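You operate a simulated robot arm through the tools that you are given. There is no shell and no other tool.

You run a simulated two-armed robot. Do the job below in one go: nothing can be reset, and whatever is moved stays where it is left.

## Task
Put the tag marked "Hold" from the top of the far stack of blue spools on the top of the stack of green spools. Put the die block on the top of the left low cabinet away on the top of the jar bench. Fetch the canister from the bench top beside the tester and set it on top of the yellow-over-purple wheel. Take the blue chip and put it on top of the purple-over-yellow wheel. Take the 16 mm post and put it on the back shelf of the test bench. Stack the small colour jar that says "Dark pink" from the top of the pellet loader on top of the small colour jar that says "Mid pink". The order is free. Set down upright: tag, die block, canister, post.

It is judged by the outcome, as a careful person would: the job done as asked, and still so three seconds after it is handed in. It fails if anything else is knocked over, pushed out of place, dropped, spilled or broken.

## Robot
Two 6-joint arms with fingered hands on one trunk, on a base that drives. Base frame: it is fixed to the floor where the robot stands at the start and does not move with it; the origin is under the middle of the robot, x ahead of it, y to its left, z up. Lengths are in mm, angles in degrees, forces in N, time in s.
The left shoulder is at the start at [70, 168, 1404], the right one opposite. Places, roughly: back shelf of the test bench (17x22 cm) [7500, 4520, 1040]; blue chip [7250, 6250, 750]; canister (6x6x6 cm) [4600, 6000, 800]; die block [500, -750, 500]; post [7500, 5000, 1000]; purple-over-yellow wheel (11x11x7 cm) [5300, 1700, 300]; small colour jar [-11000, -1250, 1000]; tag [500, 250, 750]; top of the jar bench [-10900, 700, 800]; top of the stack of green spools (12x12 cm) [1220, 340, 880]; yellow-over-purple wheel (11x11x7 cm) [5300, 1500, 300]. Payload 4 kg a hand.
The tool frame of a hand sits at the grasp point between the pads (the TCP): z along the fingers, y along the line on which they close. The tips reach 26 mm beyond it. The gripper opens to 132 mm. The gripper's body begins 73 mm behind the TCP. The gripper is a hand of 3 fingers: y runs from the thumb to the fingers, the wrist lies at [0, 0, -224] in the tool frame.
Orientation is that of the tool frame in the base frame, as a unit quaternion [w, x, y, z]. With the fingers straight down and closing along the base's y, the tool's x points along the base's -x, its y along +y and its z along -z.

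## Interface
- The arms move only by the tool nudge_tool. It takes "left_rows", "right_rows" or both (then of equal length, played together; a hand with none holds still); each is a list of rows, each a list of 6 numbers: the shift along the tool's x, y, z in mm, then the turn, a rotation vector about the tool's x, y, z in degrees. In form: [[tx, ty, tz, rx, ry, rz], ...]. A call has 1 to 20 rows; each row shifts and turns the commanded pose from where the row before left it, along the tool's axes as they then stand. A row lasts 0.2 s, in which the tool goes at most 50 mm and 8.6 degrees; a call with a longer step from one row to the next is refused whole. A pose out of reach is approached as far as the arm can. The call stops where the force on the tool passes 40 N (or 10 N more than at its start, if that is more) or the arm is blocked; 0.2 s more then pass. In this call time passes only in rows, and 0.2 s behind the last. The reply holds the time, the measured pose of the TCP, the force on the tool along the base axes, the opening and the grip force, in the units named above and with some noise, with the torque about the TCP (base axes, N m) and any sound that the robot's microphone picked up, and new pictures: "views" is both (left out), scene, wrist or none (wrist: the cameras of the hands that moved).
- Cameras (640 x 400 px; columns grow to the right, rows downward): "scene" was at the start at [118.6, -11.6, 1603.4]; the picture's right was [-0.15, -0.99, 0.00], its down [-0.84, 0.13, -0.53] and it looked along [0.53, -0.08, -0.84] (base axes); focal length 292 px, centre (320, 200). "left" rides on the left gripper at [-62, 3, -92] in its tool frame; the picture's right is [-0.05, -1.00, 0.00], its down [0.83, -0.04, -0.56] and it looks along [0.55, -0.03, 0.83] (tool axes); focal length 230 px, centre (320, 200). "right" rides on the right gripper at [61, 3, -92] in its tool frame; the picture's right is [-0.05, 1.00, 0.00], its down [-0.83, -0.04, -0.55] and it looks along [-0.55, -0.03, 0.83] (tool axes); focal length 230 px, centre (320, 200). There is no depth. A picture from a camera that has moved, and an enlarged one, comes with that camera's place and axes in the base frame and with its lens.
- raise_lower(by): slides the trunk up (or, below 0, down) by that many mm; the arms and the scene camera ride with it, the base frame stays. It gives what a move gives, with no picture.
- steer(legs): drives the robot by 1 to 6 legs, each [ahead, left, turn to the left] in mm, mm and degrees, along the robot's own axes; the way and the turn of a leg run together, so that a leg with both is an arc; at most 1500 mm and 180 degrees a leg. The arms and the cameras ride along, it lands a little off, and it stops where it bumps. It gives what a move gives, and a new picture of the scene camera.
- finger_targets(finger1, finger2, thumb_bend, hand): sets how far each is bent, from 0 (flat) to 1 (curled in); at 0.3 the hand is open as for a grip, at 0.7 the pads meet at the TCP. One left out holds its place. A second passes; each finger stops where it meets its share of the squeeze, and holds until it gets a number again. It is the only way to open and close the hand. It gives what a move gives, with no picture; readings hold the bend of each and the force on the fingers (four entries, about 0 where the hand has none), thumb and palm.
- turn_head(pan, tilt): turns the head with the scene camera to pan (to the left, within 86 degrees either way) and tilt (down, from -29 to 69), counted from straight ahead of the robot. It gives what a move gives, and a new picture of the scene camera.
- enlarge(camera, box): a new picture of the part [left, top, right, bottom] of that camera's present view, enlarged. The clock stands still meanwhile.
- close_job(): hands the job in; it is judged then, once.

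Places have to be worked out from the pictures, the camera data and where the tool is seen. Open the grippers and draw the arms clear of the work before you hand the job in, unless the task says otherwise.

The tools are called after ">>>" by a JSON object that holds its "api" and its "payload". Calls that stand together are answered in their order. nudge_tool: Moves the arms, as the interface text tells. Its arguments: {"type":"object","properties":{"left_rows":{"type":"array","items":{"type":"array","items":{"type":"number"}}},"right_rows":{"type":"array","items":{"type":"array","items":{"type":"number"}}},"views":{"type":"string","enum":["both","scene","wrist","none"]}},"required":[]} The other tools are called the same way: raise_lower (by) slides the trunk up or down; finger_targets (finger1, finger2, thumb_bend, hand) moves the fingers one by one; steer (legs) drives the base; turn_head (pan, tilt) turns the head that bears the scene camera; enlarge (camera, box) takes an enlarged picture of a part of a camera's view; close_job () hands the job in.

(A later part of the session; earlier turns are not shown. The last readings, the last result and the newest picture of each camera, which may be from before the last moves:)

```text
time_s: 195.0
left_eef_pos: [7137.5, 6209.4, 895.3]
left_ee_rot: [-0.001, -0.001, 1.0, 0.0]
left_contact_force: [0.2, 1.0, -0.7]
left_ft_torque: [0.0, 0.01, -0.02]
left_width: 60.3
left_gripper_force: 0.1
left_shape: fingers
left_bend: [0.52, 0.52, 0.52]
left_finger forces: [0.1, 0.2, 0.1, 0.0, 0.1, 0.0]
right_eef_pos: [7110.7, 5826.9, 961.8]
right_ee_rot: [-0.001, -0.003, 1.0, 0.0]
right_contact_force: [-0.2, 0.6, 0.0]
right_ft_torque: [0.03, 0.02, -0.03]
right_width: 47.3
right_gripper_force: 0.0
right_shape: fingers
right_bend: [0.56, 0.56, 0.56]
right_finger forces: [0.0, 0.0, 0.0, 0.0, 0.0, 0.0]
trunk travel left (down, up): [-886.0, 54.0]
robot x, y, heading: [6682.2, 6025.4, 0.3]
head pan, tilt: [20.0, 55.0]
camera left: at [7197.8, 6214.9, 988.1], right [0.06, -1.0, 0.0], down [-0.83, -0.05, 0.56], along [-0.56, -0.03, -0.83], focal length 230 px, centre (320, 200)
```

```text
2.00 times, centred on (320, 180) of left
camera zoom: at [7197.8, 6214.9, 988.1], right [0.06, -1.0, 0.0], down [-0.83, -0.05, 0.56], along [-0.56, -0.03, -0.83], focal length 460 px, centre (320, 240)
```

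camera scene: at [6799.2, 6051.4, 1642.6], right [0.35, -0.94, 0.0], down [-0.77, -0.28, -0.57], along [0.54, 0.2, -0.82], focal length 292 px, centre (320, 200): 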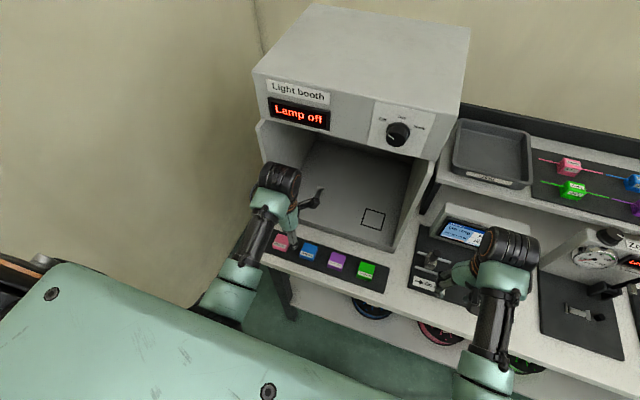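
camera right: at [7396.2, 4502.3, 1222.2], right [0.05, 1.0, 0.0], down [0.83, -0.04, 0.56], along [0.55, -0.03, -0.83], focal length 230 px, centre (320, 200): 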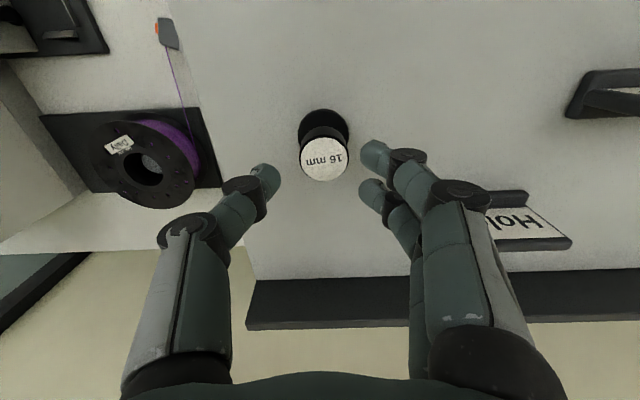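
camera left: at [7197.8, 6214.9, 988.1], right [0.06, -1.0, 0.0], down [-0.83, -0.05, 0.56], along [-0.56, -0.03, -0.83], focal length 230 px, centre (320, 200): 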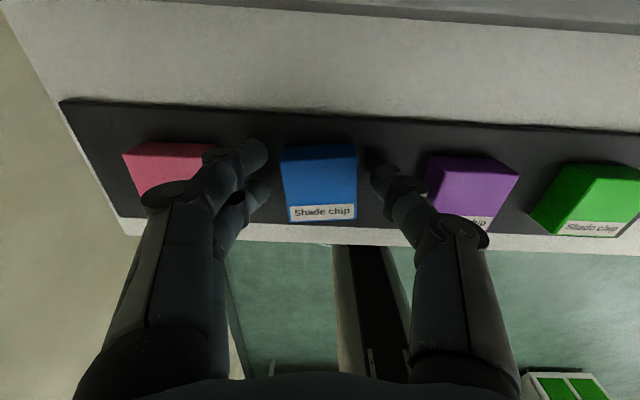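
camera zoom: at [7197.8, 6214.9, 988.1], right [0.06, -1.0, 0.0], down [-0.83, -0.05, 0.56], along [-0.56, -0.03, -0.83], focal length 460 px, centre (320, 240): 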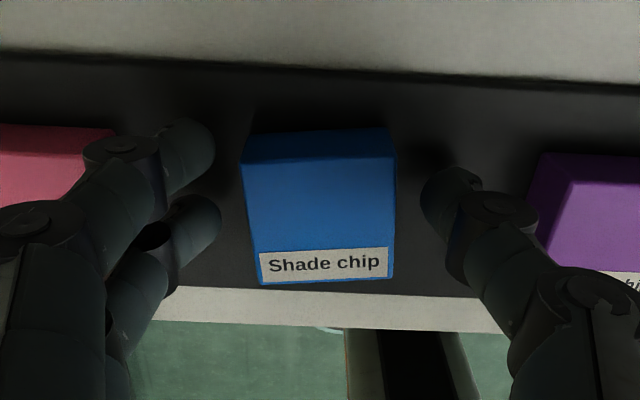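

No contact yet; the chip lies about 6 mm nearer the robot than the fingers' middle. I correct this and go 5 mm lower.

>>> {"api": "nudge_tool", "payload": {"left_rows": [[6, 0, 2, 0, 0, 0], [0, 0, 3, 0, 0, 0]], "views": "none"}}

>>> {"api": "finger_targets", "payload": {"hand": "left", "finger1": 0.66, "finger2": 0.66, "thumb_bend": 0.66}}

>>> {"api": "enlarge", "payload": {"camera": "left", "box": [160, 80, 480, 280]}}

```text
time_s: 195.6
left_eef_pos: [7129.7, 6209.7, 890.3]
left_ee_rot: [-0.002, -0.001, 1.0, 0.001]
left_contact_force: [0.5, -0.9, 0.5]
left_ft_torque: [-0.02, -0.03, -0.01]
left_width: 60.3
left_gripper_force: 0.1
left_shape: fingers
left_bend: [0.52, 0.52, 0.52]
left_finger forces: [0.0, 0.0, 0.1, 0.0, 0.1, 0.0]
right_eef_pos: [7111.7, 5827.1, 962.4]
right_ee_rot: [-0.001, -0.003, 1.0, 0.0]
right_contact_force: [0.5, 0.2, -0.5]
right_ft_torque: [-0.02, 0.01, 0.01]
right_width: 47.0
right_gripper_force: 0.1
right_shape: fingers
right_bend: [0.56, 0.56, 0.56]
right_finger forces: [0.1, 0.0, 0.0, 0.0, 0.0, 0.1]
trunk travel left (down, up): [-886.0, 54.0]
robot x, y, heading: [6677.8, 6028.1, 0.5]
head pan, tilt: [20.0, 55.0]
```

```text
time_s: 196.6
left_eef_pos: [7129.6, 6211.6, 890.5]
left_ee_rot: [-0.001, -0.001, 1.0, 0.001]
left_contact_force: [0.1, 0.4, -0.4]
left_ft_torque: [-0.01, 0.01, -0.01]
left_width: 41.2
left_gripper_force: 10.7
left_shape: fingers
left_bend: [0.59, 0.6, 0.61]
left_finger forces: [5.6, 4.9, 0.1, 0.0, 10.3, 0.1]
right_eef_pos: [7112.0, 5827.7, 962.5]
right_ee_rot: [-0.001, -0.002, 1.0, 0.0]
right_contact_force: [-0.3, 0.9, 0.4]
right_ft_torque: [-0.01, 0.03, 0.0]
right_width: 47.3
right_gripper_force: 0.0
right_shape: fingers
right_bend: [0.56, 0.56, 0.56]
right_finger forces: [0.1, 0.0, 0.1, 0.0, 0.0, 0.0]
trunk travel left (down, up): [-886.0, 54.0]
robot x, y, heading: [6679.9, 6024.8, 0.4]
head pan, tilt: [20.0, 55.0]
```

```text
2.00 times, centred on (320, 180) of left
camera zoom: at [7191.4, 6215.0, 983.2], right [0.06, -1.0, 0.0], down [-0.83, -0.05, 0.56], along [-0.56, -0.03, -0.83], focal length 460 px, centre (320, 240)
```

zoom: 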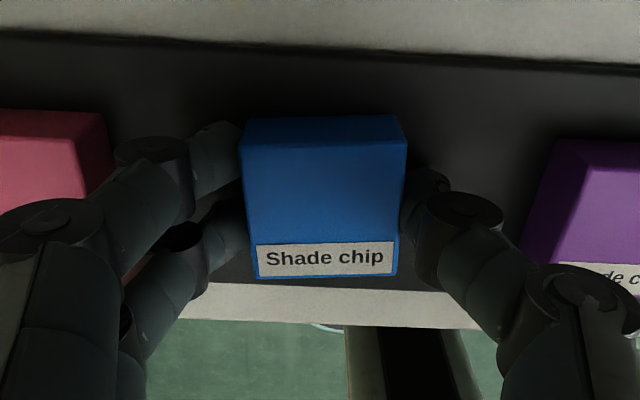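

A clean three-finger grip at 41 mm. I lift the chip.

>>> {"api": "nudge_tool", "payload": {"left_rows": [[0, 0, -10, 0, 0, 0], [0, 0, -25, 0, 0, 0], [0, 0, -25, 0, 0, 0]], "views": "both"}}

```text
time_s: 197.4
left_eef_pos: [7129.6, 6210.5, 952.7]
left_ee_rot: [-0.001, -0.001, 1.0, 0.0]
left_contact_force: [0.1, 0.8, -0.5]
left_ft_torque: [-0.01, -0.01, -0.01]
left_width: 41.3
left_gripper_force: 10.1
left_shape: fingers
left_bend: [0.59, 0.6, 0.61]
left_finger forces: [5.6, 4.8, 0.1, 0.0, 10.4, 0.1]
right_eef_pos: [7111.2, 5826.3, 961.9]
right_ee_rot: [-0.001, -0.003, 1.0, 0.001]
right_contact_force: [0.6, -0.9, -1.0]
right_ft_torque: [0.01, 0.01, -0.02]
right_width: 47.2
right_gripper_force: 0.1
right_shape: fingers
right_bend: [0.56, 0.56, 0.56]
right_finger forces: [0.1, 0.0, 0.0, 0.1, 0.0, 0.0]
trunk travel left (down, up): [-886.0, 54.0]
robot x, y, heading: [6682.7, 6025.5, 0.0]
head pan, tilt: [20.0, 55.0]
camera scene: at [6798.9, 6051.1, 1642.6], right [0.35, -0.94, 0.0], down [-0.77, -0.28, -0.57], along [0.54, 0.2, -0.82], focal length 292 px, centre (320, 200)
camera left: at [7191.3, 6214.8, 1044.5], right [0.06, -1.0, 0.0], down [-0.83, -0.05, 0.56], along [-0.56, -0.03, -0.83], focal length 230 px, centre (320, 200)
```

scene: 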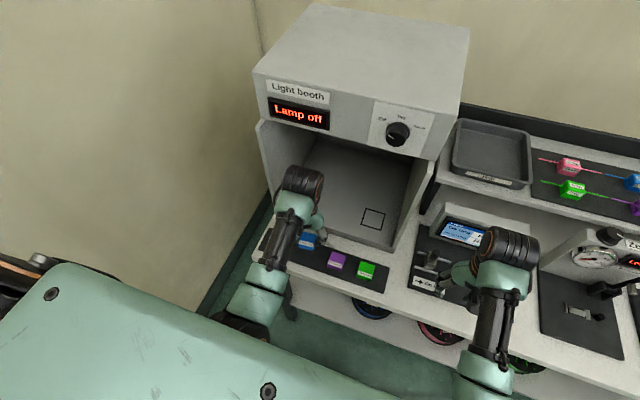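
left: 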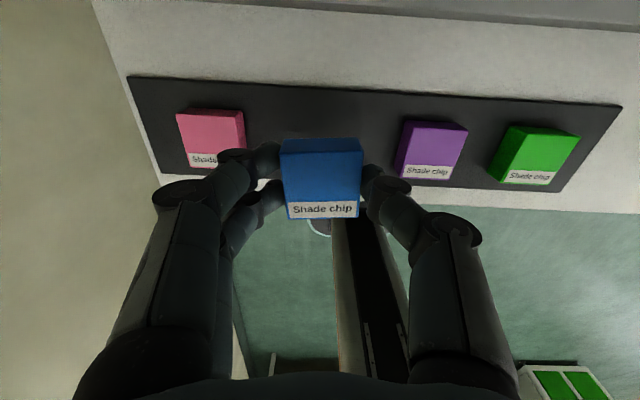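

Chip held well. I back away from the bench and wall, then turn around to look for the canister's bench.

>>> {"api": "steer", "payload": {"legs": [[-300, 0, 0], [0, -500, 0], [0, 0, 180]]}}

>>> {"api": "turn_head", "payload": {"pan": 0, "tilt": 25}}

```text
time_s: 209.4
left_eef_pos: [5942.5, 5325.9, 951.8]
left_ee_rot: [0.0, 1.0, 0.02, 0.001]
left_contact_force: [-0.5, 0.5, -0.1]
left_ft_torque: [0.01, 0.02, -0.03]
left_width: 41.2
left_gripper_force: 10.1
left_shape: fingers
left_bend: [0.59, 0.6, 0.61]
left_finger forces: [5.4, 4.7, 0.0, 0.0, 10.2, 0.0]
right_eef_pos: [5946.9, 5710.8, 962.0]
right_ee_rot: [0.001, 1.0, 0.022, 0.001]
right_contact_force: [0.7, -1.3, -0.5]
right_ft_torque: [0.01, -0.01, -0.02]
right_width: 46.9
right_gripper_force: 0.1
right_shape: fingers
right_bend: [0.56, 0.56, 0.56]
right_finger forces: [0.0, 0.1, 0.0, 0.0, 0.1, 0.0]
trunk travel left (down, up): [-886.0, 54.0]
robot x, y, heading: [6385.5, 5525.4, -177.7]
head pan, tilt: [20.0, 55.0]
camera scene: at [6267.7, 5495.3, 1642.6], right [-0.38, 0.93, 0.0], down [0.76, 0.31, -0.57], along [-0.53, -0.22, -0.82], focal length 292 px, centre (320, 200)
```

scene: 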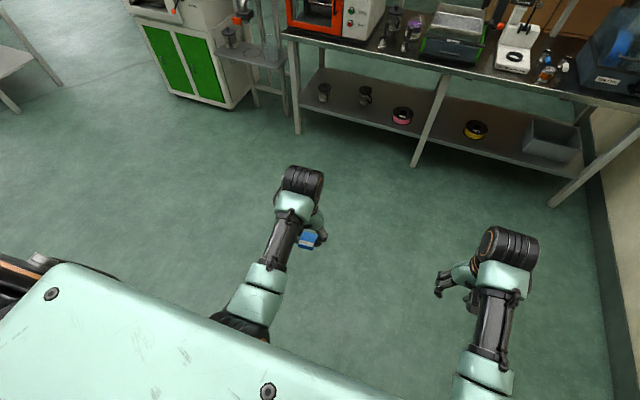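

```text
time_s: 210.3
left_eef_pos: [5943.8, 5325.5, 951.9]
left_ee_rot: [0.0, 1.0, 0.02, 0.001]
left_contact_force: [0.0, 0.5, -0.2]
left_ft_torque: [0.03, -0.01, -0.02]
left_width: 41.0
left_gripper_force: 10.0
left_shape: fingers
left_bend: [0.59, 0.6, 0.61]
left_finger forces: [5.5, 4.7, 0.0, 0.0, 10.2, 0.1]
right_eef_pos: [5947.0, 5711.3, 962.2]
right_ee_rot: [0.0, 1.0, 0.021, 0.001]
right_contact_force: [0.6, 0.6, -0.4]
right_ft_torque: [0.0, 0.05, 0.05]
right_width: 47.1
right_gripper_force: 0.1
right_shape: fingers
right_bend: [0.56, 0.56, 0.56]
right_finger forces: [0.0, 0.0, 0.0, 0.1, 0.1, 0.0]
trunk travel left (down, up): [-886.0, 54.0]
robot x, y, heading: [6383.4, 5524.8, -177.8]
head pan, tilt: [0.0, 25.0]
camera scene: at [6242.3, 5518.8, 1686.5], right [-0.04, 1.0, 0.0], down [0.42, 0.02, -0.91], along [-0.91, -0.04, -0.42], focal length 292 px, centre (320, 200)
```

scene: 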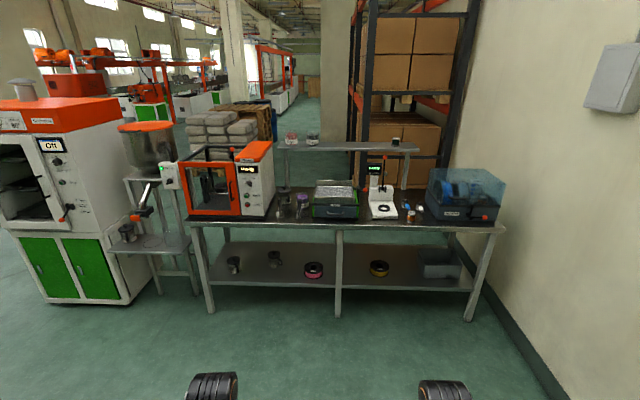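

The bench with tester is in view; the canister should be near pixel (407, 213). I enlarge that area.

>>> {"api": "enlarge", "payload": {"camera": "scene", "box": [350, 160, 510, 260]}}

>>> {"api": "enlarge", "payload": {"camera": "scene", "box": [180, 130, 340, 230]}}

```text
4.00 times, centred on (430, 210) of scene
camera zoom: at [6242.3, 5518.8, 1686.5], right [-0.04, 1.0, 0.0], down [0.42, 0.02, -0.91], along [-0.91, -0.04, -0.42], focal length 1166 px, centre (-120, 160)
```

zoom: 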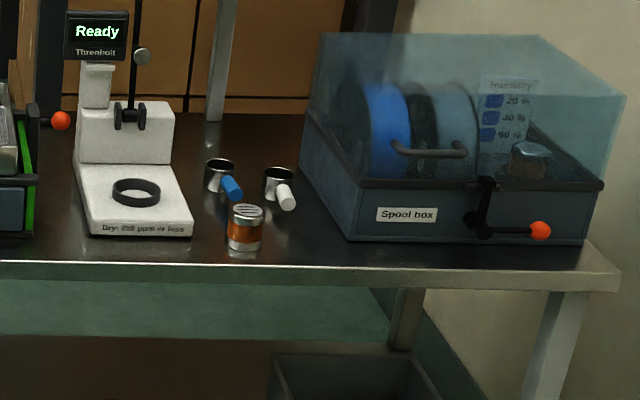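

```text
4.00 times, centred on (260, 180) of scene
camera zoom: at [6242.3, 5518.8, 1686.5], right [-0.04, 1.0, 0.0], down [0.42, 0.02, -0.91], along [-0.91, -0.04, -0.42], focal length 1166 px, centre (560, 280)
```

zoom: 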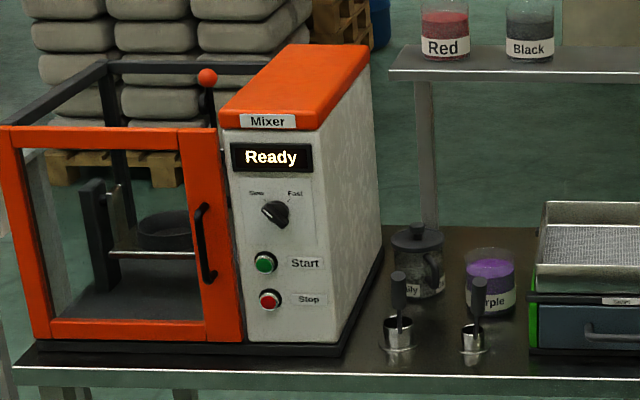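

The orange tin on the bench beside the moisture tester is the canister, about [4640, 6014, 800–860]. I drive toward it so my right hand will face it.

>>> {"api": "steer", "payload": {"legs": [[0, 0, -2.2], [900, -289, 0]]}}

>>> {"api": "turn_head", "payload": {"pan": -15, "tilt": 40}}

>>> {"api": "enlarge", "payload": {"camera": "scene", "box": [240, 80, 440, 230]}}

```text
time_s: 215.6
left_eef_pos: [5035.9, 5625.9, 952.4]
left_ee_rot: [0.0, 1.0, 0.004, 0.001]
left_contact_force: [-0.2, -0.9, -1.8]
left_ft_torque: [0.04, 0.03, 0.02]
left_width: 41.0
left_gripper_force: 10.1
left_shape: fingers
left_bend: [0.59, 0.6, 0.61]
left_finger forces: [5.4, 4.7, 0.1, 0.1, 10.2, 0.0]
right_eef_pos: [5053.0, 6010.5, 962.4]
right_ee_rot: [0.0, 1.0, 0.004, 0.0]
right_contact_force: [1.1, 0.0, 0.0]
right_ft_torque: [-0.01, 0.01, -0.01]
right_width: 47.0
right_gripper_force: 0.0
right_shape: fingers
right_bend: [0.56, 0.56, 0.56]
right_finger forces: [0.0, 0.0, 0.0, 0.0, 0.1, 0.1]
trunk travel left (down, up): [-886.0, 54.0]
robot x, y, heading: [5485.1, 5813.9, -179.8]
head pan, tilt: [0.0, 25.0]
camera scene: at [5342.1, 5808.3, 1686.7], right [-0.01, 1.0, 0.0], down [0.42, 0.0, -0.91], along [-0.91, -0.01, -0.42], focal length 292 px, centre (320, 200)
```

scene: 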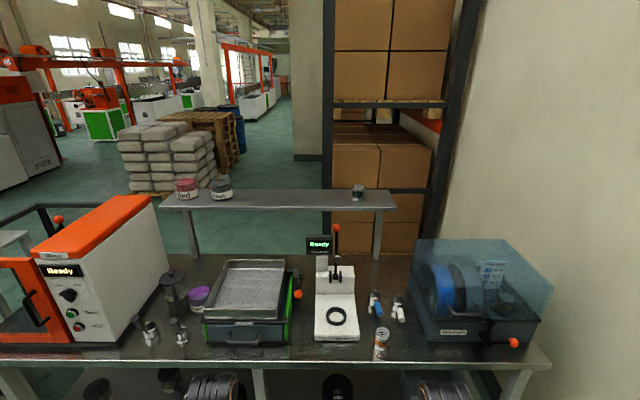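

```text
time_s: 216.4
left_eef_pos: [5035.8, 5626.0, 951.3]
left_ee_rot: [-0.001, 1.0, 0.003, 0.0]
left_contact_force: [0.0, -0.3, -0.2]
left_ft_torque: [0.03, -0.05, -0.03]
left_width: 41.1
left_gripper_force: 10.1
left_shape: fingers
left_bend: [0.59, 0.6, 0.61]
left_finger forces: [5.4, 4.7, 0.0, 0.0, 10.2, 0.2]
right_eef_pos: [5053.0, 6008.8, 962.2]
right_ee_rot: [0.0, 1.0, 0.004, 0.001]
right_contact_force: [0.0, 0.3, 0.9]
right_ft_torque: [0.0, -0.01, -0.01]
right_width: 47.2
right_gripper_force: 0.1
right_shape: fingers
right_bend: [0.56, 0.56, 0.56]
right_finger forces: [0.0, 0.0, 0.1, 0.0, 0.0, 0.1]
trunk travel left (down, up): [-886.0, 54.0]
robot x, y, heading: [5481.9, 5813.5, -179.5]
head pan, tilt: [-15.0, 40.0]
camera scene: at [5350.7, 5830.8, 1663.3], right [0.25, 0.97, 0.0], down [0.62, -0.16, -0.77], along [-0.74, 0.19, -0.64], focal length 292 px, centre (320, 200)
```

scene: 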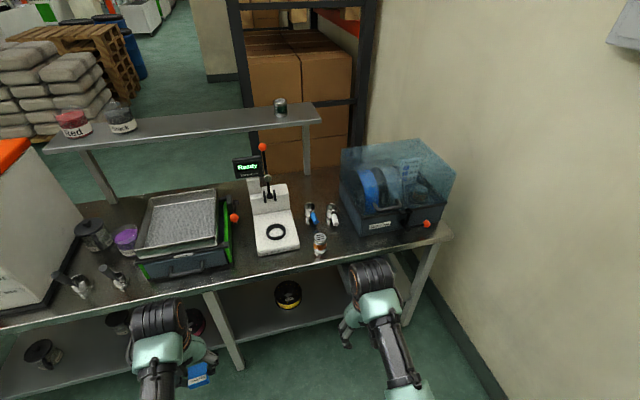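

```text
2.67 times, centred on (340, 155) of scene
camera zoom: at [5350.7, 5830.8, 1663.3], right [0.25, 0.97, 0.0], down [0.62, -0.16, -0.77], along [-0.74, 0.19, -0.64], focal length 778 px, centre (267, 320)
```

zoom: 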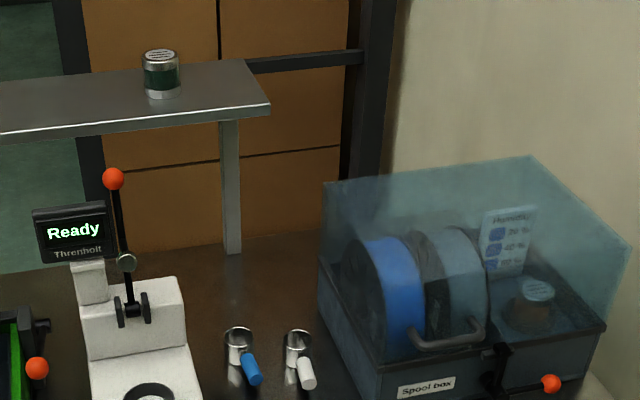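

Another canister is on the upper shelf, but mine is the orange one on the bench top. I raise the trunk for clearance and advance, then check the height with the wrist camera.

>>> {"api": "raise_lower", "payload": {"by": 54}}

>>> {"api": "steer", "payload": {"legs": [[290, 0, -0.3]]}}

>>> {"api": "enlarge", "payload": {"camera": "right", "box": [0, 0, 640, 400]}}

```text
time_s: 217.4
left_eef_pos: [5035.7, 5626.2, 1005.2]
left_ee_rot: [-0.001, 1.0, 0.004, 0.001]
left_contact_force: [-0.6, -0.7, -0.6]
left_ft_torque: [0.0, -0.04, -0.04]
left_width: 40.9
left_gripper_force: 10.4
left_shape: fingers
left_bend: [0.59, 0.6, 0.61]
left_finger forces: [5.4, 4.7, 0.0, 0.0, 10.2, 0.0]
right_eef_pos: [5052.9, 6009.6, 1016.4]
right_ee_rot: [0.0, 1.0, 0.004, 0.001]
right_contact_force: [-0.3, 0.0, -0.1]
right_ft_torque: [-0.01, -0.01, 0.0]
right_width: 47.3
right_gripper_force: 0.1
right_shape: fingers
right_bend: [0.56, 0.56, 0.56]
right_finger forces: [0.0, 0.0, 0.0, 0.0, 0.0, 0.0]
trunk travel left (down, up): [-940.0, 0.0]
robot x, y, heading: [5487.6, 5807.4, -179.5]
head pan, tilt: [-15.0, 40.0]
```

```text
time_s: 219.4
left_eef_pos: [4747.8, 5626.0, 1006.0]
left_ee_rot: [-0.001, 1.0, 0.001, 0.0]
left_contact_force: [-0.3, -1.4, 0.2]
left_ft_torque: [0.01, 0.02, 0.05]
left_width: 41.1
left_gripper_force: 10.2
left_shape: fingers
left_bend: [0.59, 0.6, 0.61]
left_finger forces: [5.4, 4.7, 0.1, 0.0, 10.2, 0.1]
right_eef_pos: [4766.8, 6010.9, 1017.3]
right_ee_rot: [-0.001, 1.0, 0.003, 0.0]
right_contact_force: [0.3, -0.3, 0.2]
right_ft_torque: [0.01, 0.04, -0.02]
right_width: 47.2
right_gripper_force: 0.1
right_shape: fingers
right_bend: [0.56, 0.56, 0.56]
right_finger forces: [0.0, 0.0, 0.0, 0.0, 0.0, 0.0]
trunk travel left (down, up): [-940.0, 0.0]
robot x, y, heading: [5194.2, 5808.8, -179.9]
head pan, tilt: [-15.0, 40.0]
camera scene: at [5065.0, 5829.4, 1717.6], right [0.25, 0.97, 0.0], down [0.62, -0.16, -0.77], along [-0.74, 0.2, -0.64], focal length 292 px, centre (320, 200)
```

scene: 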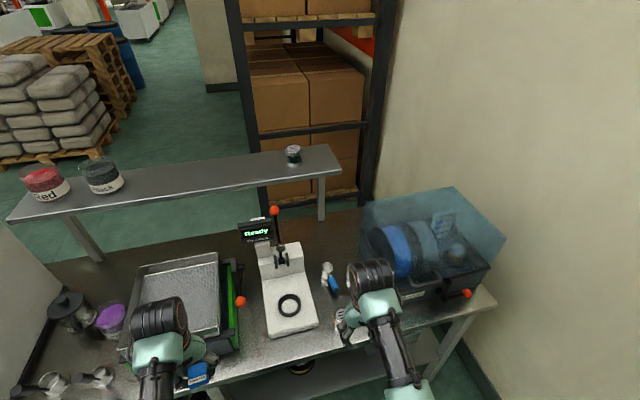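

```text
1.00 times, centred on (320, 200) of right (not enlarged: the box is as wide or as high as the picture)
camera zoom: at [4829.2, 6006.5, 1108.9], right [-0.05, -1.0, 0.0], down [-0.83, 0.04, 0.56], along [-0.55, 0.03, -0.83], focal length 230 px, centre (320, 200)
```

zoom: 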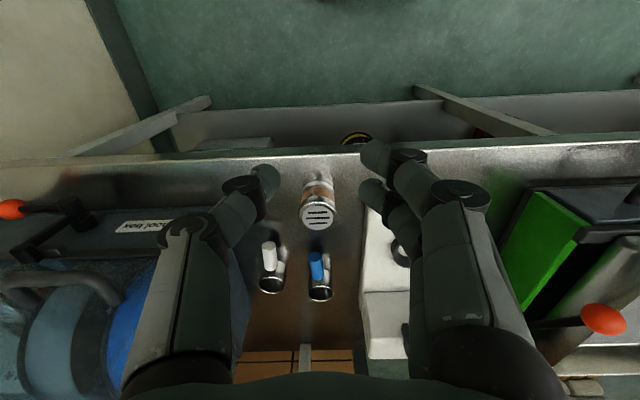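

The canister stands at about [4642, 6018], z 797–857. I drive 75 mm closer, open the right hand and place it above.

>>> {"api": "finger_targets", "payload": {"hand": "right", "finger1": 0.45, "finger2": 0.45, "thumb_bend": 0.45}}

>>> {"api": "steer", "payload": {"legs": [[75, 0, 0]]}}

>>> {"api": "nudge_tool", "payload": {"right_rows": [[-25, -4, 15, 0, 0, 0], [-25, -4, 20, 0, 0, 0], [0, 0, 25, 0, 0, 0], [0, 0, 15, 0, 0, 0]], "views": "wrist"}}

```text
time_s: 220.4
left_eef_pos: [4745.1, 5625.2, 1005.9]
left_ee_rot: [0.0, 1.0, 0.001, 0.001]
left_contact_force: [0.2, 0.1, 0.5]
left_ft_torque: [-0.01, 0.0, -0.04]
left_width: 41.1
left_gripper_force: 10.1
left_shape: fingers
left_bend: [0.59, 0.6, 0.61]
left_finger forces: [5.4, 4.7, 0.1, 0.0, 10.1, 0.0]
right_eef_pos: [4764.3, 6009.2, 1015.1]
right_ee_rot: [0.0, 1.0, 0.003, 0.001]
right_contact_force: [0.5, -0.1, 0.2]
right_ft_torque: [-0.02, 0.02, 0.02]
right_width: 84.0
right_gripper_force: 0.2
right_shape: fingers
right_bend: [0.45, 0.45, 0.45]
right_finger forces: [0.0, 0.0, 0.0, 0.0, 0.1, 0.1]
trunk travel left (down, up): [-940.0, 0.0]
robot x, y, heading: [5193.6, 5807.5, -179.9]
head pan, tilt: [-15.0, 40.0]
```

```text
time_s: 221.4
left_eef_pos: [4679.0, 5625.4, 1009.2]
left_ee_rot: [0.0, 1.0, 0.002, -0.002]
left_contact_force: [0.0, -0.8, -0.3]
left_ft_torque: [-0.02, 0.04, -0.01]
left_width: 40.7
left_gripper_force: 10.0
left_shape: fingers
left_bend: [0.59, 0.6, 0.61]
left_finger forces: [5.4, 4.6, 0.0, 0.0, 10.3, 0.0]
right_eef_pos: [4696.7, 6008.0, 1018.7]
right_ee_rot: [-0.001, 1.0, 0.003, -0.001]
right_contact_force: [0.3, 0.7, 0.4]
right_ft_torque: [0.01, 0.01, -0.02]
right_width: 84.0
right_gripper_force: 0.1
right_shape: fingers
right_bend: [0.45, 0.45, 0.45]
right_finger forces: [0.0, 0.0, 0.0, 0.0, 0.0, 0.0]
trunk travel left (down, up): [-940.0, 0.0]
robot x, y, heading: [5120.4, 5806.5, -179.7]
head pan, tilt: [-15.0, 40.0]
camera scene: at [4998.4, 5829.2, 1718.2], right [0.25, 0.97, 0.0], down [0.62, -0.16, -0.77], along [-0.74, 0.2, -0.64], focal length 292 px, centre (320, 200)
```

scene: 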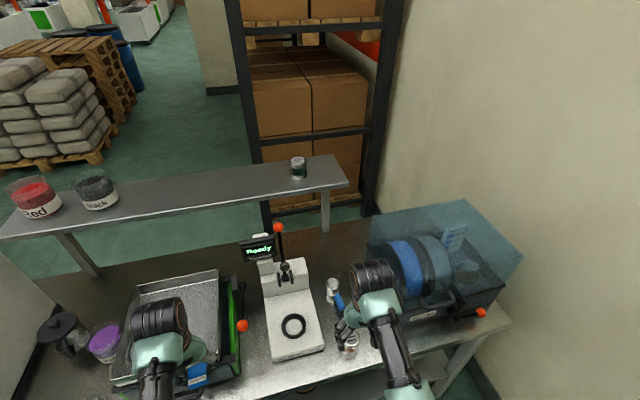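

```text
time_s: 222.4
left_eef_pos: [4672.2, 5625.0, 1006.2]
left_ee_rot: [0.0, 1.0, 0.002, 0.002]
left_contact_force: [0.3, 0.5, -0.5]
left_ft_torque: [0.02, -0.01, -0.04]
left_width: 41.3
left_gripper_force: 10.1
left_shape: fingers
left_bend: [0.59, 0.6, 0.61]
left_finger forces: [5.4, 4.6, 0.1, 0.0, 10.1, 0.0]
right_eef_pos: [4640.9, 6016.7, 940.2]
right_ee_rot: [0.0, 1.0, 0.003, 0.001]
right_contact_force: [0.2, 0.2, 0.3]
right_ft_torque: [0.01, -0.01, 0.03]
right_width: 84.2
right_gripper_force: 0.1
right_shape: fingers
right_bend: [0.45, 0.45, 0.45]
right_finger forces: [0.0, 0.0, 0.0, 0.1, 0.0, 0.0]
trunk travel left (down, up): [-940.0, 0.0]
robot x, y, heading: [5122.6, 5809.1, -179.6]
head pan, tilt: [-15.0, 40.0]
camera right: at [4703.0, 6014.3, 1032.5], right [-0.05, -1.0, 0.0], down [-0.83, 0.04, 0.55], along [-0.55, 0.03, -0.83], focal length 230 px, centre (320, 200)
```

right: 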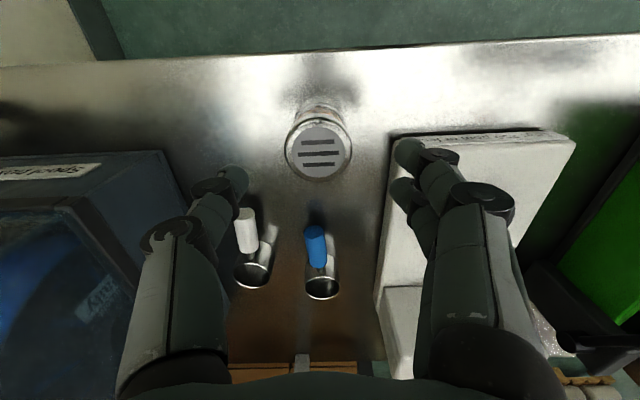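

The canister is centred at about [4635, 6018]; the tester's platform is close on one side, so I narrow the hand to about 72 mm, align and descend carefully.

>>> {"api": "finger_targets", "payload": {"hand": "right", "finger1": 0.48, "finger2": 0.48, "thumb_bend": 0.48}}

>>> {"api": "nudge_tool", "payload": {"right_rows": [[-5, -3, 10, 0, 0, 0], [0, 0, 15, 0, 0, 0], [0, 0, 10, 0, 0, 0]], "views": "wrist"}}

```text
time_s: 223.4
left_eef_pos: [4672.9, 5624.7, 1004.9]
left_ee_rot: [0.0, 1.0, 0.002, 0.002]
left_contact_force: [-0.4, -0.9, -0.3]
left_ft_torque: [0.0, 0.03, -0.01]
left_width: 41.1
left_gripper_force: 10.4
left_shape: fingers
left_bend: [0.59, 0.6, 0.61]
left_finger forces: [5.3, 4.6, 0.0, 0.1, 10.3, 0.0]
right_eef_pos: [4640.3, 6018.6, 939.8]
right_ee_rot: [0.001, 1.0, 0.002, 0.001]
right_contact_force: [-0.2, 0.2, -0.3]
right_ft_torque: [-0.04, 0.0, 0.0]
right_width: 75.3
right_gripper_force: 0.1
right_shape: fingers
right_bend: [0.48, 0.48, 0.48]
right_finger forces: [0.0, 0.0, 0.0, 0.0, 0.0, 0.0]
trunk travel left (down, up): [-940.0, 0.0]
robot x, y, heading: [5119.2, 5806.5, -179.6]
head pan, tilt: [-15.0, 40.0]
```

```text
time_s: 224.2
left_eef_pos: [4672.3, 5625.1, 1005.5]
left_ee_rot: [0.001, 1.0, 0.002, 0.001]
left_contact_force: [0.1, -0.6, -1.0]
left_ft_torque: [0.01, -0.01, -0.01]
left_width: 41.1
left_gripper_force: 10.7
left_shape: fingers
left_bend: [0.59, 0.6, 0.61]
left_finger forces: [5.4, 4.7, 0.0, 0.0, 10.1, 0.0]
right_eef_pos: [4636.2, 6019.6, 905.2]
right_ee_rot: [0.001, 1.0, 0.002, 0.001]
right_contact_force: [-0.2, -0.5, -0.8]
right_ft_torque: [-0.01, -0.03, 0.0]
right_width: 75.1
right_gripper_force: 0.0
right_shape: fingers
right_bend: [0.48, 0.48, 0.48]
right_finger forces: [0.0, 0.0, 0.0, 0.0, 0.0, 0.1]
trunk travel left (down, up): [-940.0, 0.0]
robot x, y, heading: [5122.3, 5808.3, -179.7]
head pan, tilt: [-15.0, 40.0]
camera right: at [4698.5, 6016.8, 997.8], right [-0.05, -1.0, 0.0], down [-0.83, 0.04, 0.55], along [-0.55, 0.02, -0.83], focal length 230 px, centre (320, 200)
```

right: 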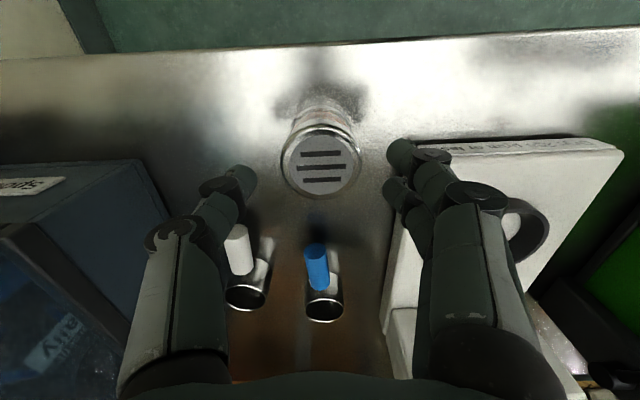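

Alignment is good and the fingers have about 18 mm to the tester. I descend to grip height.

>>> {"api": "nudge_tool", "payload": {"right_rows": [[0, 1, 15, 0, 0, 0], [0, 0, 15, 0, 0, 0], [0, 0, 13, 0, 0, 0]], "views": "wrist"}}

>>> {"api": "finger_targets", "payload": {"hand": "right", "finger1": 0.62, "finger2": 0.62, "thumb_bend": 0.62}}

>>> {"api": "enlarge", "payload": {"camera": "right", "box": [160, 80, 480, 280]}}

```text
time_s: 225.0
left_eef_pos: [4673.0, 5625.4, 1005.0]
left_ee_rot: [0.001, 1.0, 0.001, 0.001]
left_contact_force: [-0.6, 0.6, -0.4]
left_ft_torque: [0.02, 0.01, -0.01]
left_width: 41.0
left_gripper_force: 9.8
left_shape: fingers
left_bend: [0.59, 0.6, 0.61]
left_finger forces: [5.4, 4.7, 0.1, 0.0, 10.2, 0.0]
right_eef_pos: [4635.8, 6018.3, 861.5]
right_ee_rot: [0.001, 1.0, 0.002, 0.001]
right_contact_force: [0.8, -0.5, 0.0]
right_ft_torque: [-0.03, -0.02, 0.03]
right_width: 75.0
right_gripper_force: 0.1
right_shape: fingers
right_bend: [0.48, 0.48, 0.48]
right_finger forces: [0.1, 0.1, 0.1, 0.0, 0.0, 0.1]
trunk travel left (down, up): [-940.0, 0.0]
robot x, y, heading: [5121.8, 5806.3, -179.5]
head pan, tilt: [-15.0, 40.0]
camera right: at [4698.6, 6015.9, 954.5], right [-0.05, -1.0, 0.0], down [-0.83, 0.04, 0.55], along [-0.55, 0.02, -0.83], focal length 230 px, centre (320, 200)
```

right: 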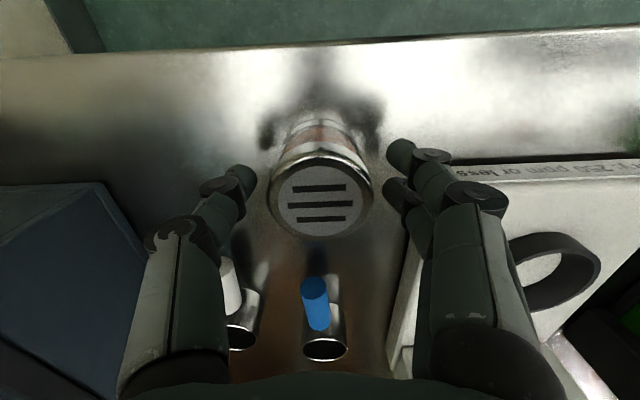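

```text
time_s: 226.0
left_eef_pos: [4672.2, 5625.7, 1005.1]
left_ee_rot: [0.0, 1.0, 0.002, 0.002]
left_contact_force: [0.1, 0.0, -0.2]
left_ft_torque: [-0.02, -0.02, 0.0]
left_width: 41.1
left_gripper_force: 9.6
left_shape: fingers
left_bend: [0.59, 0.6, 0.61]
left_finger forces: [5.4, 4.6, 0.1, 0.1, 10.1, 0.0]
right_eef_pos: [4636.7, 6018.6, 862.0]
right_ee_rot: [0.0, 1.0, 0.003, 0.002]
right_contact_force: [0.4, 0.6, 0.3]
right_ft_torque: [-0.01, -0.04, 0.01]
right_width: 48.4
right_gripper_force: 8.9
right_shape: fingers
right_bend: [0.57, 0.55, 0.58]
right_finger forces: [3.3, 5.4, 0.0, 0.0, 8.8, 0.1]
trunk travel left (down, up): [-940.0, 0.0]
robot x, y, heading: [5119.4, 5807.6, -179.6]
head pan, tilt: [-15.0, 40.0]
```

```text
2.00 times, centred on (320, 180) of right
camera zoom: at [4698.7, 6016.0, 954.6], right [-0.05, -1.0, 0.0], down [-0.83, 0.04, 0.55], along [-0.55, 0.03, -0.83], focal length 460 px, centre (320, 240)
```

zoom: 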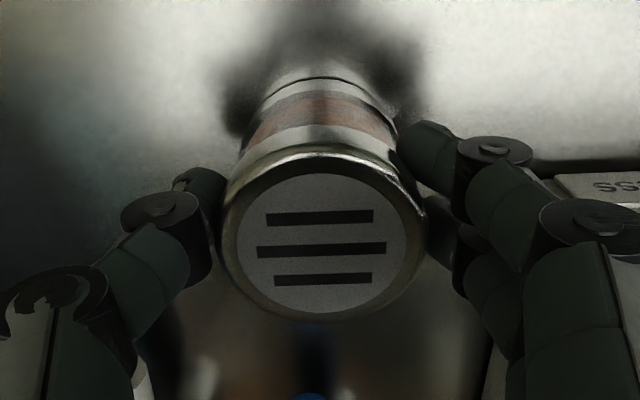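

Three-point grip at 48 mm. I lift the canister straight up.

>>> {"api": "nudge_tool", "payload": {"right_rows": [[0, 0, -10, 0, 0, 0], [0, 0, -20, 0, 0, 0], [0, 0, -35, 0, 0, 0], [0, 0, -35, 0, 0, 0]], "views": "both"}}

```text
time_s: 227.0
left_eef_pos: [4673.5, 5624.3, 1005.7]
left_ee_rot: [0.001, 1.0, 0.002, 0.0]
left_contact_force: [-0.2, 0.4, -1.0]
left_ft_torque: [0.01, 0.01, -0.01]
left_width: 41.1
left_gripper_force: 10.5
left_shape: fingers
left_bend: [0.59, 0.6, 0.61]
left_finger forces: [5.4, 4.6, 0.1, 0.1, 10.2, 0.0]
right_eef_pos: [4634.9, 6018.3, 962.4]
right_ee_rot: [0.0, 1.0, 0.002, 0.002]
right_contact_force: [0.3, 0.2, -1.1]
right_ft_torque: [0.0, -0.01, -0.04]
right_width: 48.5
right_gripper_force: 8.8
right_shape: fingers
right_bend: [0.57, 0.55, 0.58]
right_finger forces: [3.4, 5.4, 0.1, 0.2, 8.7, 0.1]
trunk travel left (down, up): [-940.0, 0.0]
robot x, y, heading: [5120.9, 5809.4, -179.7]
head pan, tilt: [-15.0, 40.0]
camera scene: at [4988.2, 5828.9, 1717.3], right [0.25, 0.97, 0.0], down [0.62, -0.16, -0.77], along [-0.74, 0.2, -0.64], focal length 292 px, centre (320, 200)
camera right: at [4698.0, 6015.3, 1054.6], right [-0.05, -1.0, 0.0], down [-0.83, 0.04, 0.55], along [-0.55, 0.03, -0.83], focal length 230 px, centre (320, 200)
```

scene: 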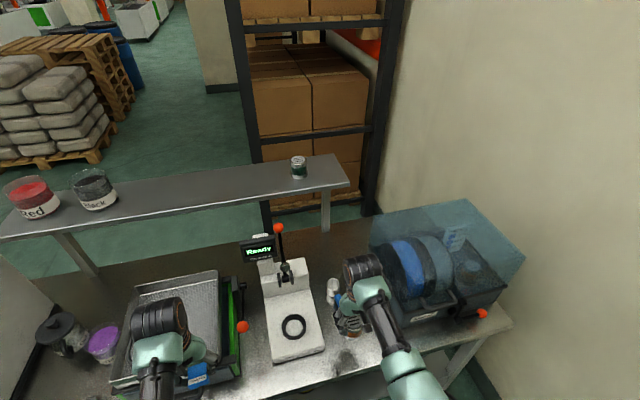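
right: 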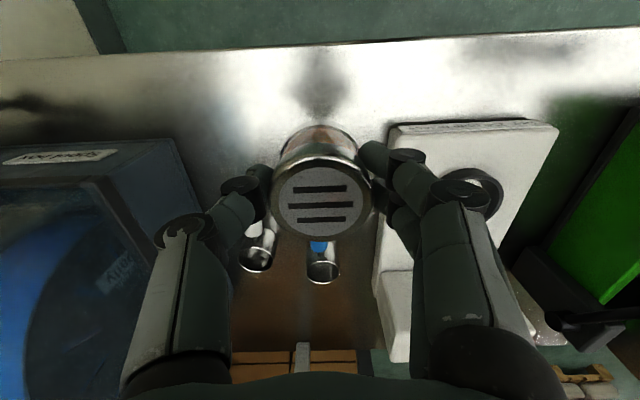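

Both objects are held. I back away from the bench, turn to face +x in the open floor, and go round to the grey table.

>>> {"api": "steer", "payload": {"legs": [[-600, 0, 0], [0, 900, 0], [0, 0, 179.7]]}}

>>> {"api": "steer", "payload": {"legs": [[0, -1040, 0], [0, -1000, 0]]}}

```text
time_s: 242.0
left_eef_pos: [6170.9, 5079.4, 1004.9]
left_ee_rot: [-0.001, 0.018, 1.0, -0.001]
left_contact_force: [-0.5, 0.2, 0.2]
left_ft_torque: [0.0, -0.01, 0.0]
left_width: 40.9
left_gripper_force: 9.5
left_shape: fingers
left_bend: [0.59, 0.6, 0.61]
left_finger forces: [5.2, 4.6, 0.1, 0.0, 10.0, 0.1]
right_eef_pos: [6192.7, 4685.9, 962.7]
right_ee_rot: [-0.001, 0.018, 1.0, 0.0]
right_contact_force: [0.3, -0.5, -1.3]
right_ft_torque: [0.02, 0.01, 0.0]
right_width: 47.6
right_gripper_force: 8.3
right_shape: fingers
right_bend: [0.57, 0.55, 0.58]
right_finger forces: [3.1, 5.2, 0.1, 0.0, 8.4, 0.0]
trunk travel left (down, up): [-940.0, 0.0]
robot x, y, heading: [5717.5, 4912.8, -2.2]
head pan, tilt: [-15.0, 40.0]
camera scene: at [5846.6, 4886.5, 1717.3], right [-0.29, -0.96, 0.0], down [-0.61, 0.19, -0.77], along [0.73, -0.23, -0.64], focal length 292 px, centre (320, 200)
```

scene: 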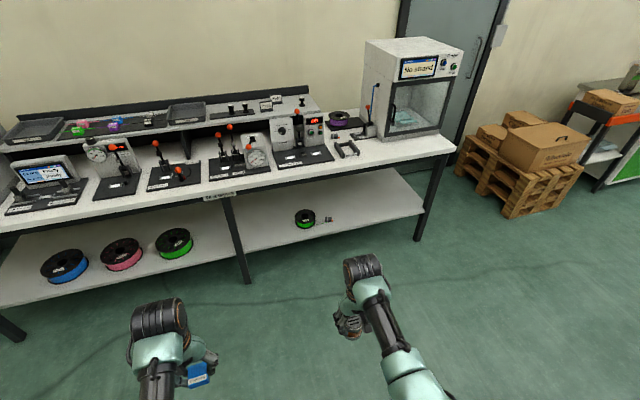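

```text
time_s: 252.1
left_eef_pos: [6100.1, 3039.1, 1005.2]
left_ee_rot: [-0.001, 0.018, 1.0, -0.001]
left_contact_force: [0.8, -0.3, -0.5]
left_ft_torque: [0.02, -0.01, 0.0]
left_width: 41.0
left_gripper_force: 9.2
left_shape: fingers
left_bend: [0.59, 0.6, 0.61]
left_finger forces: [5.3, 4.8, 0.1, 0.0, 10.0, 0.0]
right_eef_pos: [6120.8, 2644.6, 962.6]
right_ee_rot: [-0.001, 0.017, 1.0, 0.0]
right_contact_force: [-1.1, 0.1, -1.5]
right_ft_torque: [-0.02, 0.05, 0.02]
right_width: 47.7
right_gripper_force: 8.7
right_shape: fingers
right_bend: [0.57, 0.55, 0.58]
right_finger forces: [3.0, 5.3, 0.0, 0.0, 8.5, 0.0]
trunk travel left (down, up): [-940.0, 0.0]
robot x, y, heading: [5646.1, 2869.1, -2.1]
head pan, tilt: [-15.0, 40.0]
camera scene: at [5776.5, 2846.4, 1717.3], right [-0.29, -0.96, 0.0], down [-0.61, 0.19, -0.77], along [0.73, -0.23, -0.64], focal length 292 px, centre (320, 200)
```

scene: 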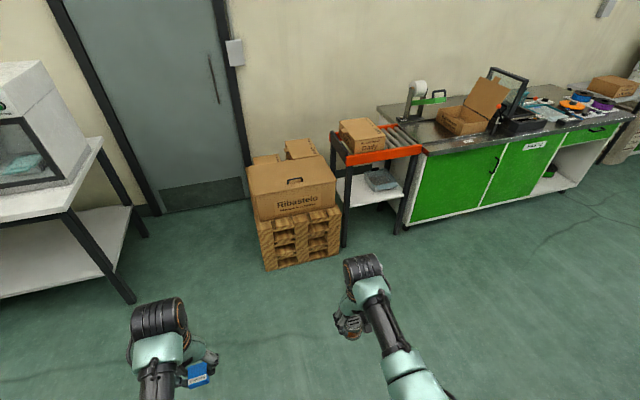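

I correct the heading and back through the passage to the other side of the table.

>>> {"api": "steer", "payload": {"legs": [[0, 0, 2.1], [-1300, 0, 0]]}}

>>> {"api": "turn_head", "payload": {"pan": -50, "tilt": 35}}

```text
time_s: 259.1
left_eef_pos: [4794.2, 3053.7, 1005.9]
left_ee_rot: [-0.002, 0.0, 1.0, 0.001]
left_contact_force: [0.2, -0.3, 0.5]
left_ft_torque: [0.0, -0.03, 0.01]
left_width: 40.8
left_gripper_force: 9.8
left_shape: fingers
left_bend: [0.59, 0.6, 0.61]
left_finger forces: [5.3, 4.8, 0.1, 0.1, 10.0, 0.0]
right_eef_pos: [4829.2, 2661.5, 961.4]
right_ee_rot: [-0.001, -0.001, 1.0, 0.0]
right_contact_force: [0.2, 0.0, -1.6]
right_ft_torque: [-0.04, -0.01, -0.01]
right_width: 47.6
right_gripper_force: 8.0
right_shape: fingers
right_bend: [0.57, 0.55, 0.58]
right_finger forces: [3.1, 5.2, 0.1, 0.1, 8.5, 0.0]
trunk travel left (down, up): [-940.0, 0.0]
robot x, y, heading: [4337.0, 2874.5, -0.0]
head pan, tilt: [-15.0, 40.0]
camera scene: at [4477.7, 2849.5, 1717.2], right [-0.26, -0.97, 0.0], down [-0.62, 0.17, -0.77], along [0.74, -0.2, -0.64], focal length 292 px, centre (320, 200)
```

scene: 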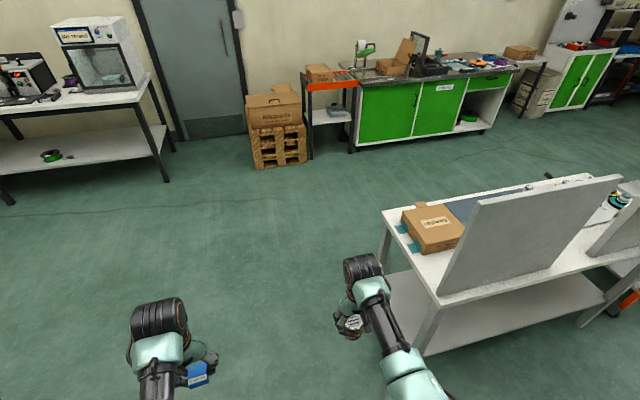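

```text
time_s: 260.1
left_eef_pos: [4793.2, 3054.5, 1005.4]
left_ee_rot: [-0.002, -0.001, 1.0, 0.0]
left_contact_force: [0.2, 0.1, 0.0]
left_ft_torque: [0.01, 0.03, 0.02]
left_width: 40.9
left_gripper_force: 9.4
left_shape: fingers
left_bend: [0.59, 0.6, 0.61]
left_finger forces: [5.3, 4.7, 0.2, 0.1, 10.0, 0.1]
right_eef_pos: [4828.7, 2662.6, 962.0]
right_ee_rot: [-0.001, -0.001, 1.0, 0.0]
right_contact_force: [-0.4, -0.6, -1.7]
right_ft_torque: [0.02, 0.01, -0.03]
right_width: 47.8
right_gripper_force: 8.2
right_shape: fingers
right_bend: [0.57, 0.55, 0.58]
right_finger forces: [3.1, 5.3, 0.1, 0.1, 8.4, 0.1]
trunk travel left (down, up): [-940.0, 0.0]
robot x, y, heading: [4342.2, 2871.9, 0.1]
head pan, tilt: [-50.0, 35.0]
camera scene: at [4451.4, 2804.1, 1724.8], right [-0.76, -0.64, 0.0], down [-0.37, 0.44, -0.82], along [0.53, -0.63, -0.57], focal length 292 px, centre (320, 200)
```

scene: 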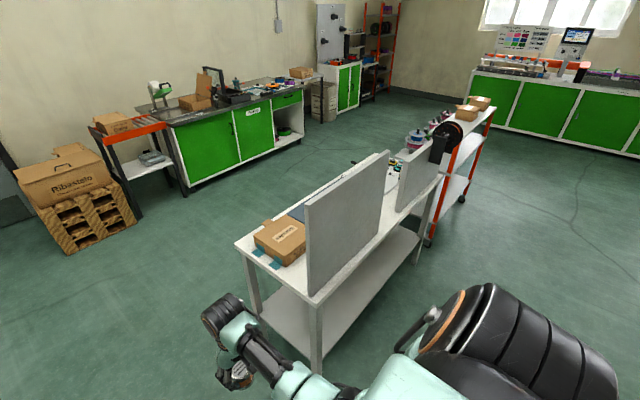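

I enlarge the table to measure its top, lower shelf and legs.

>>> {"api": "enlarge", "payload": {"camera": "scene", "box": [220, 150, 460, 390]}}

```text
1.67 times, centred on (340, 270) of scene
camera zoom: at [4451.4, 2804.1, 1724.8], right [-0.76, -0.64, 0.0], down [-0.37, 0.44, -0.82], along [0.53, -0.63, -0.57], focal length 486 px, centre (287, 83)
```

zoom: 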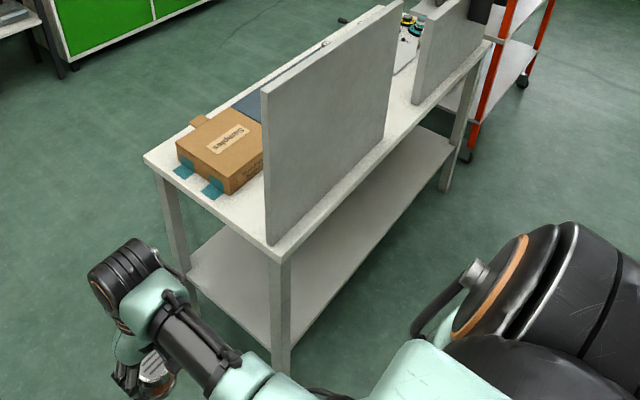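

The table front is at about x 4910–4960. I back off a little and strafe along the table to stand before the wheels.

>>> {"api": "steer", "payload": {"legs": [[-100, 0, 0], [0, -1250, 0]]}}

>>> {"api": "turn_head", "payload": {"pan": 0, "tilt": 45}}

```text
time_s: 267.1
left_eef_pos: [4696.3, 1813.2, 1005.3]
left_ee_rot: [-0.001, -0.003, 1.0, -0.001]
left_contact_force: [-0.5, 0.4, -0.5]
left_ft_torque: [0.01, 0.0, -0.01]
left_width: 41.0
left_gripper_force: 10.2
left_shape: fingers
left_bend: [0.59, 0.6, 0.61]
left_finger forces: [5.3, 4.6, 0.1, 0.0, 10.0, 0.0]
right_eef_pos: [4734.2, 1420.6, 962.3]
right_ee_rot: [-0.001, -0.003, 1.0, 0.0]
right_contact_force: [0.6, 0.0, -0.9]
right_ft_torque: [0.02, -0.03, 0.02]
right_width: 47.4
right_gripper_force: 8.7
right_shape: fingers
right_bend: [0.57, 0.55, 0.58]
right_finger forces: [3.1, 5.3, 0.0, 0.0, 8.4, 0.0]
trunk travel left (down, up): [-940.0, 0.0]
robot x, y, heading: [4249.2, 1628.7, 0.4]
head pan, tilt: [-50.0, 35.0]
camera scene: at [4355.4, 1562.1, 1724.9], right [-0.76, -0.65, 0.0], down [-0.37, 0.44, -0.82], along [0.53, -0.62, -0.57], focal length 292 px, centre (320, 200)
```

scene: 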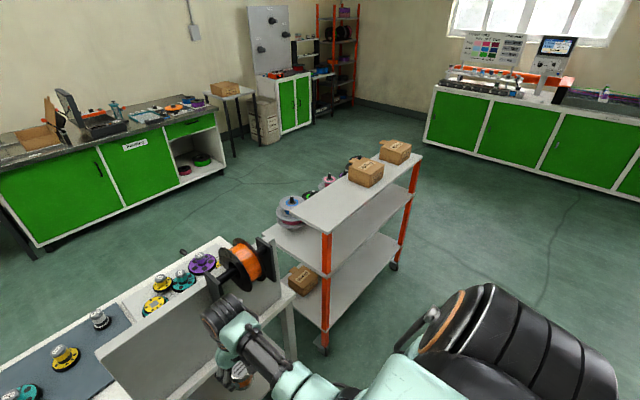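

```text
time_s: 268.3
left_eef_pos: [4696.6, 1813.5, 1004.7]
left_ee_rot: [-0.001, -0.003, 1.0, 0.0]
left_contact_force: [-1.1, -0.7, -0.8]
left_ft_torque: [-0.01, -0.01, 0.02]
left_width: 40.8
left_gripper_force: 10.0
left_shape: fingers
left_bend: [0.59, 0.6, 0.61]
left_finger forces: [5.3, 4.7, 0.0, 0.0, 10.0, 0.0]
right_eef_pos: [4734.8, 1420.1, 962.8]
right_ee_rot: [-0.001, -0.005, 1.0, 0.0]
right_contact_force: [-0.7, 0.3, -1.1]
right_ft_torque: [0.02, 0.0, 0.0]
right_width: 47.7
right_gripper_force: 8.2
right_shape: fingers
right_bend: [0.57, 0.55, 0.58]
right_finger forces: [3.1, 5.3, 0.1, 0.0, 8.3, 0.0]
trunk travel left (down, up): [-940.0, 0.0]
robot x, y, heading: [4250.7, 1630.8, -0.0]
head pan, tilt: [0.0, 45.0]
camera scene: at [4379.7, 1628.9, 1710.0], right [0.0, -1.0, 0.0], down [-0.71, 0.0, -0.71], along [0.71, 0.0, -0.71], focal length 292 px, centre (320, 200)
```

scene: 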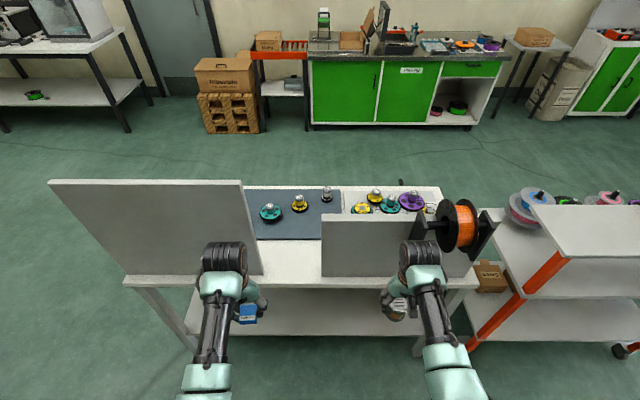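

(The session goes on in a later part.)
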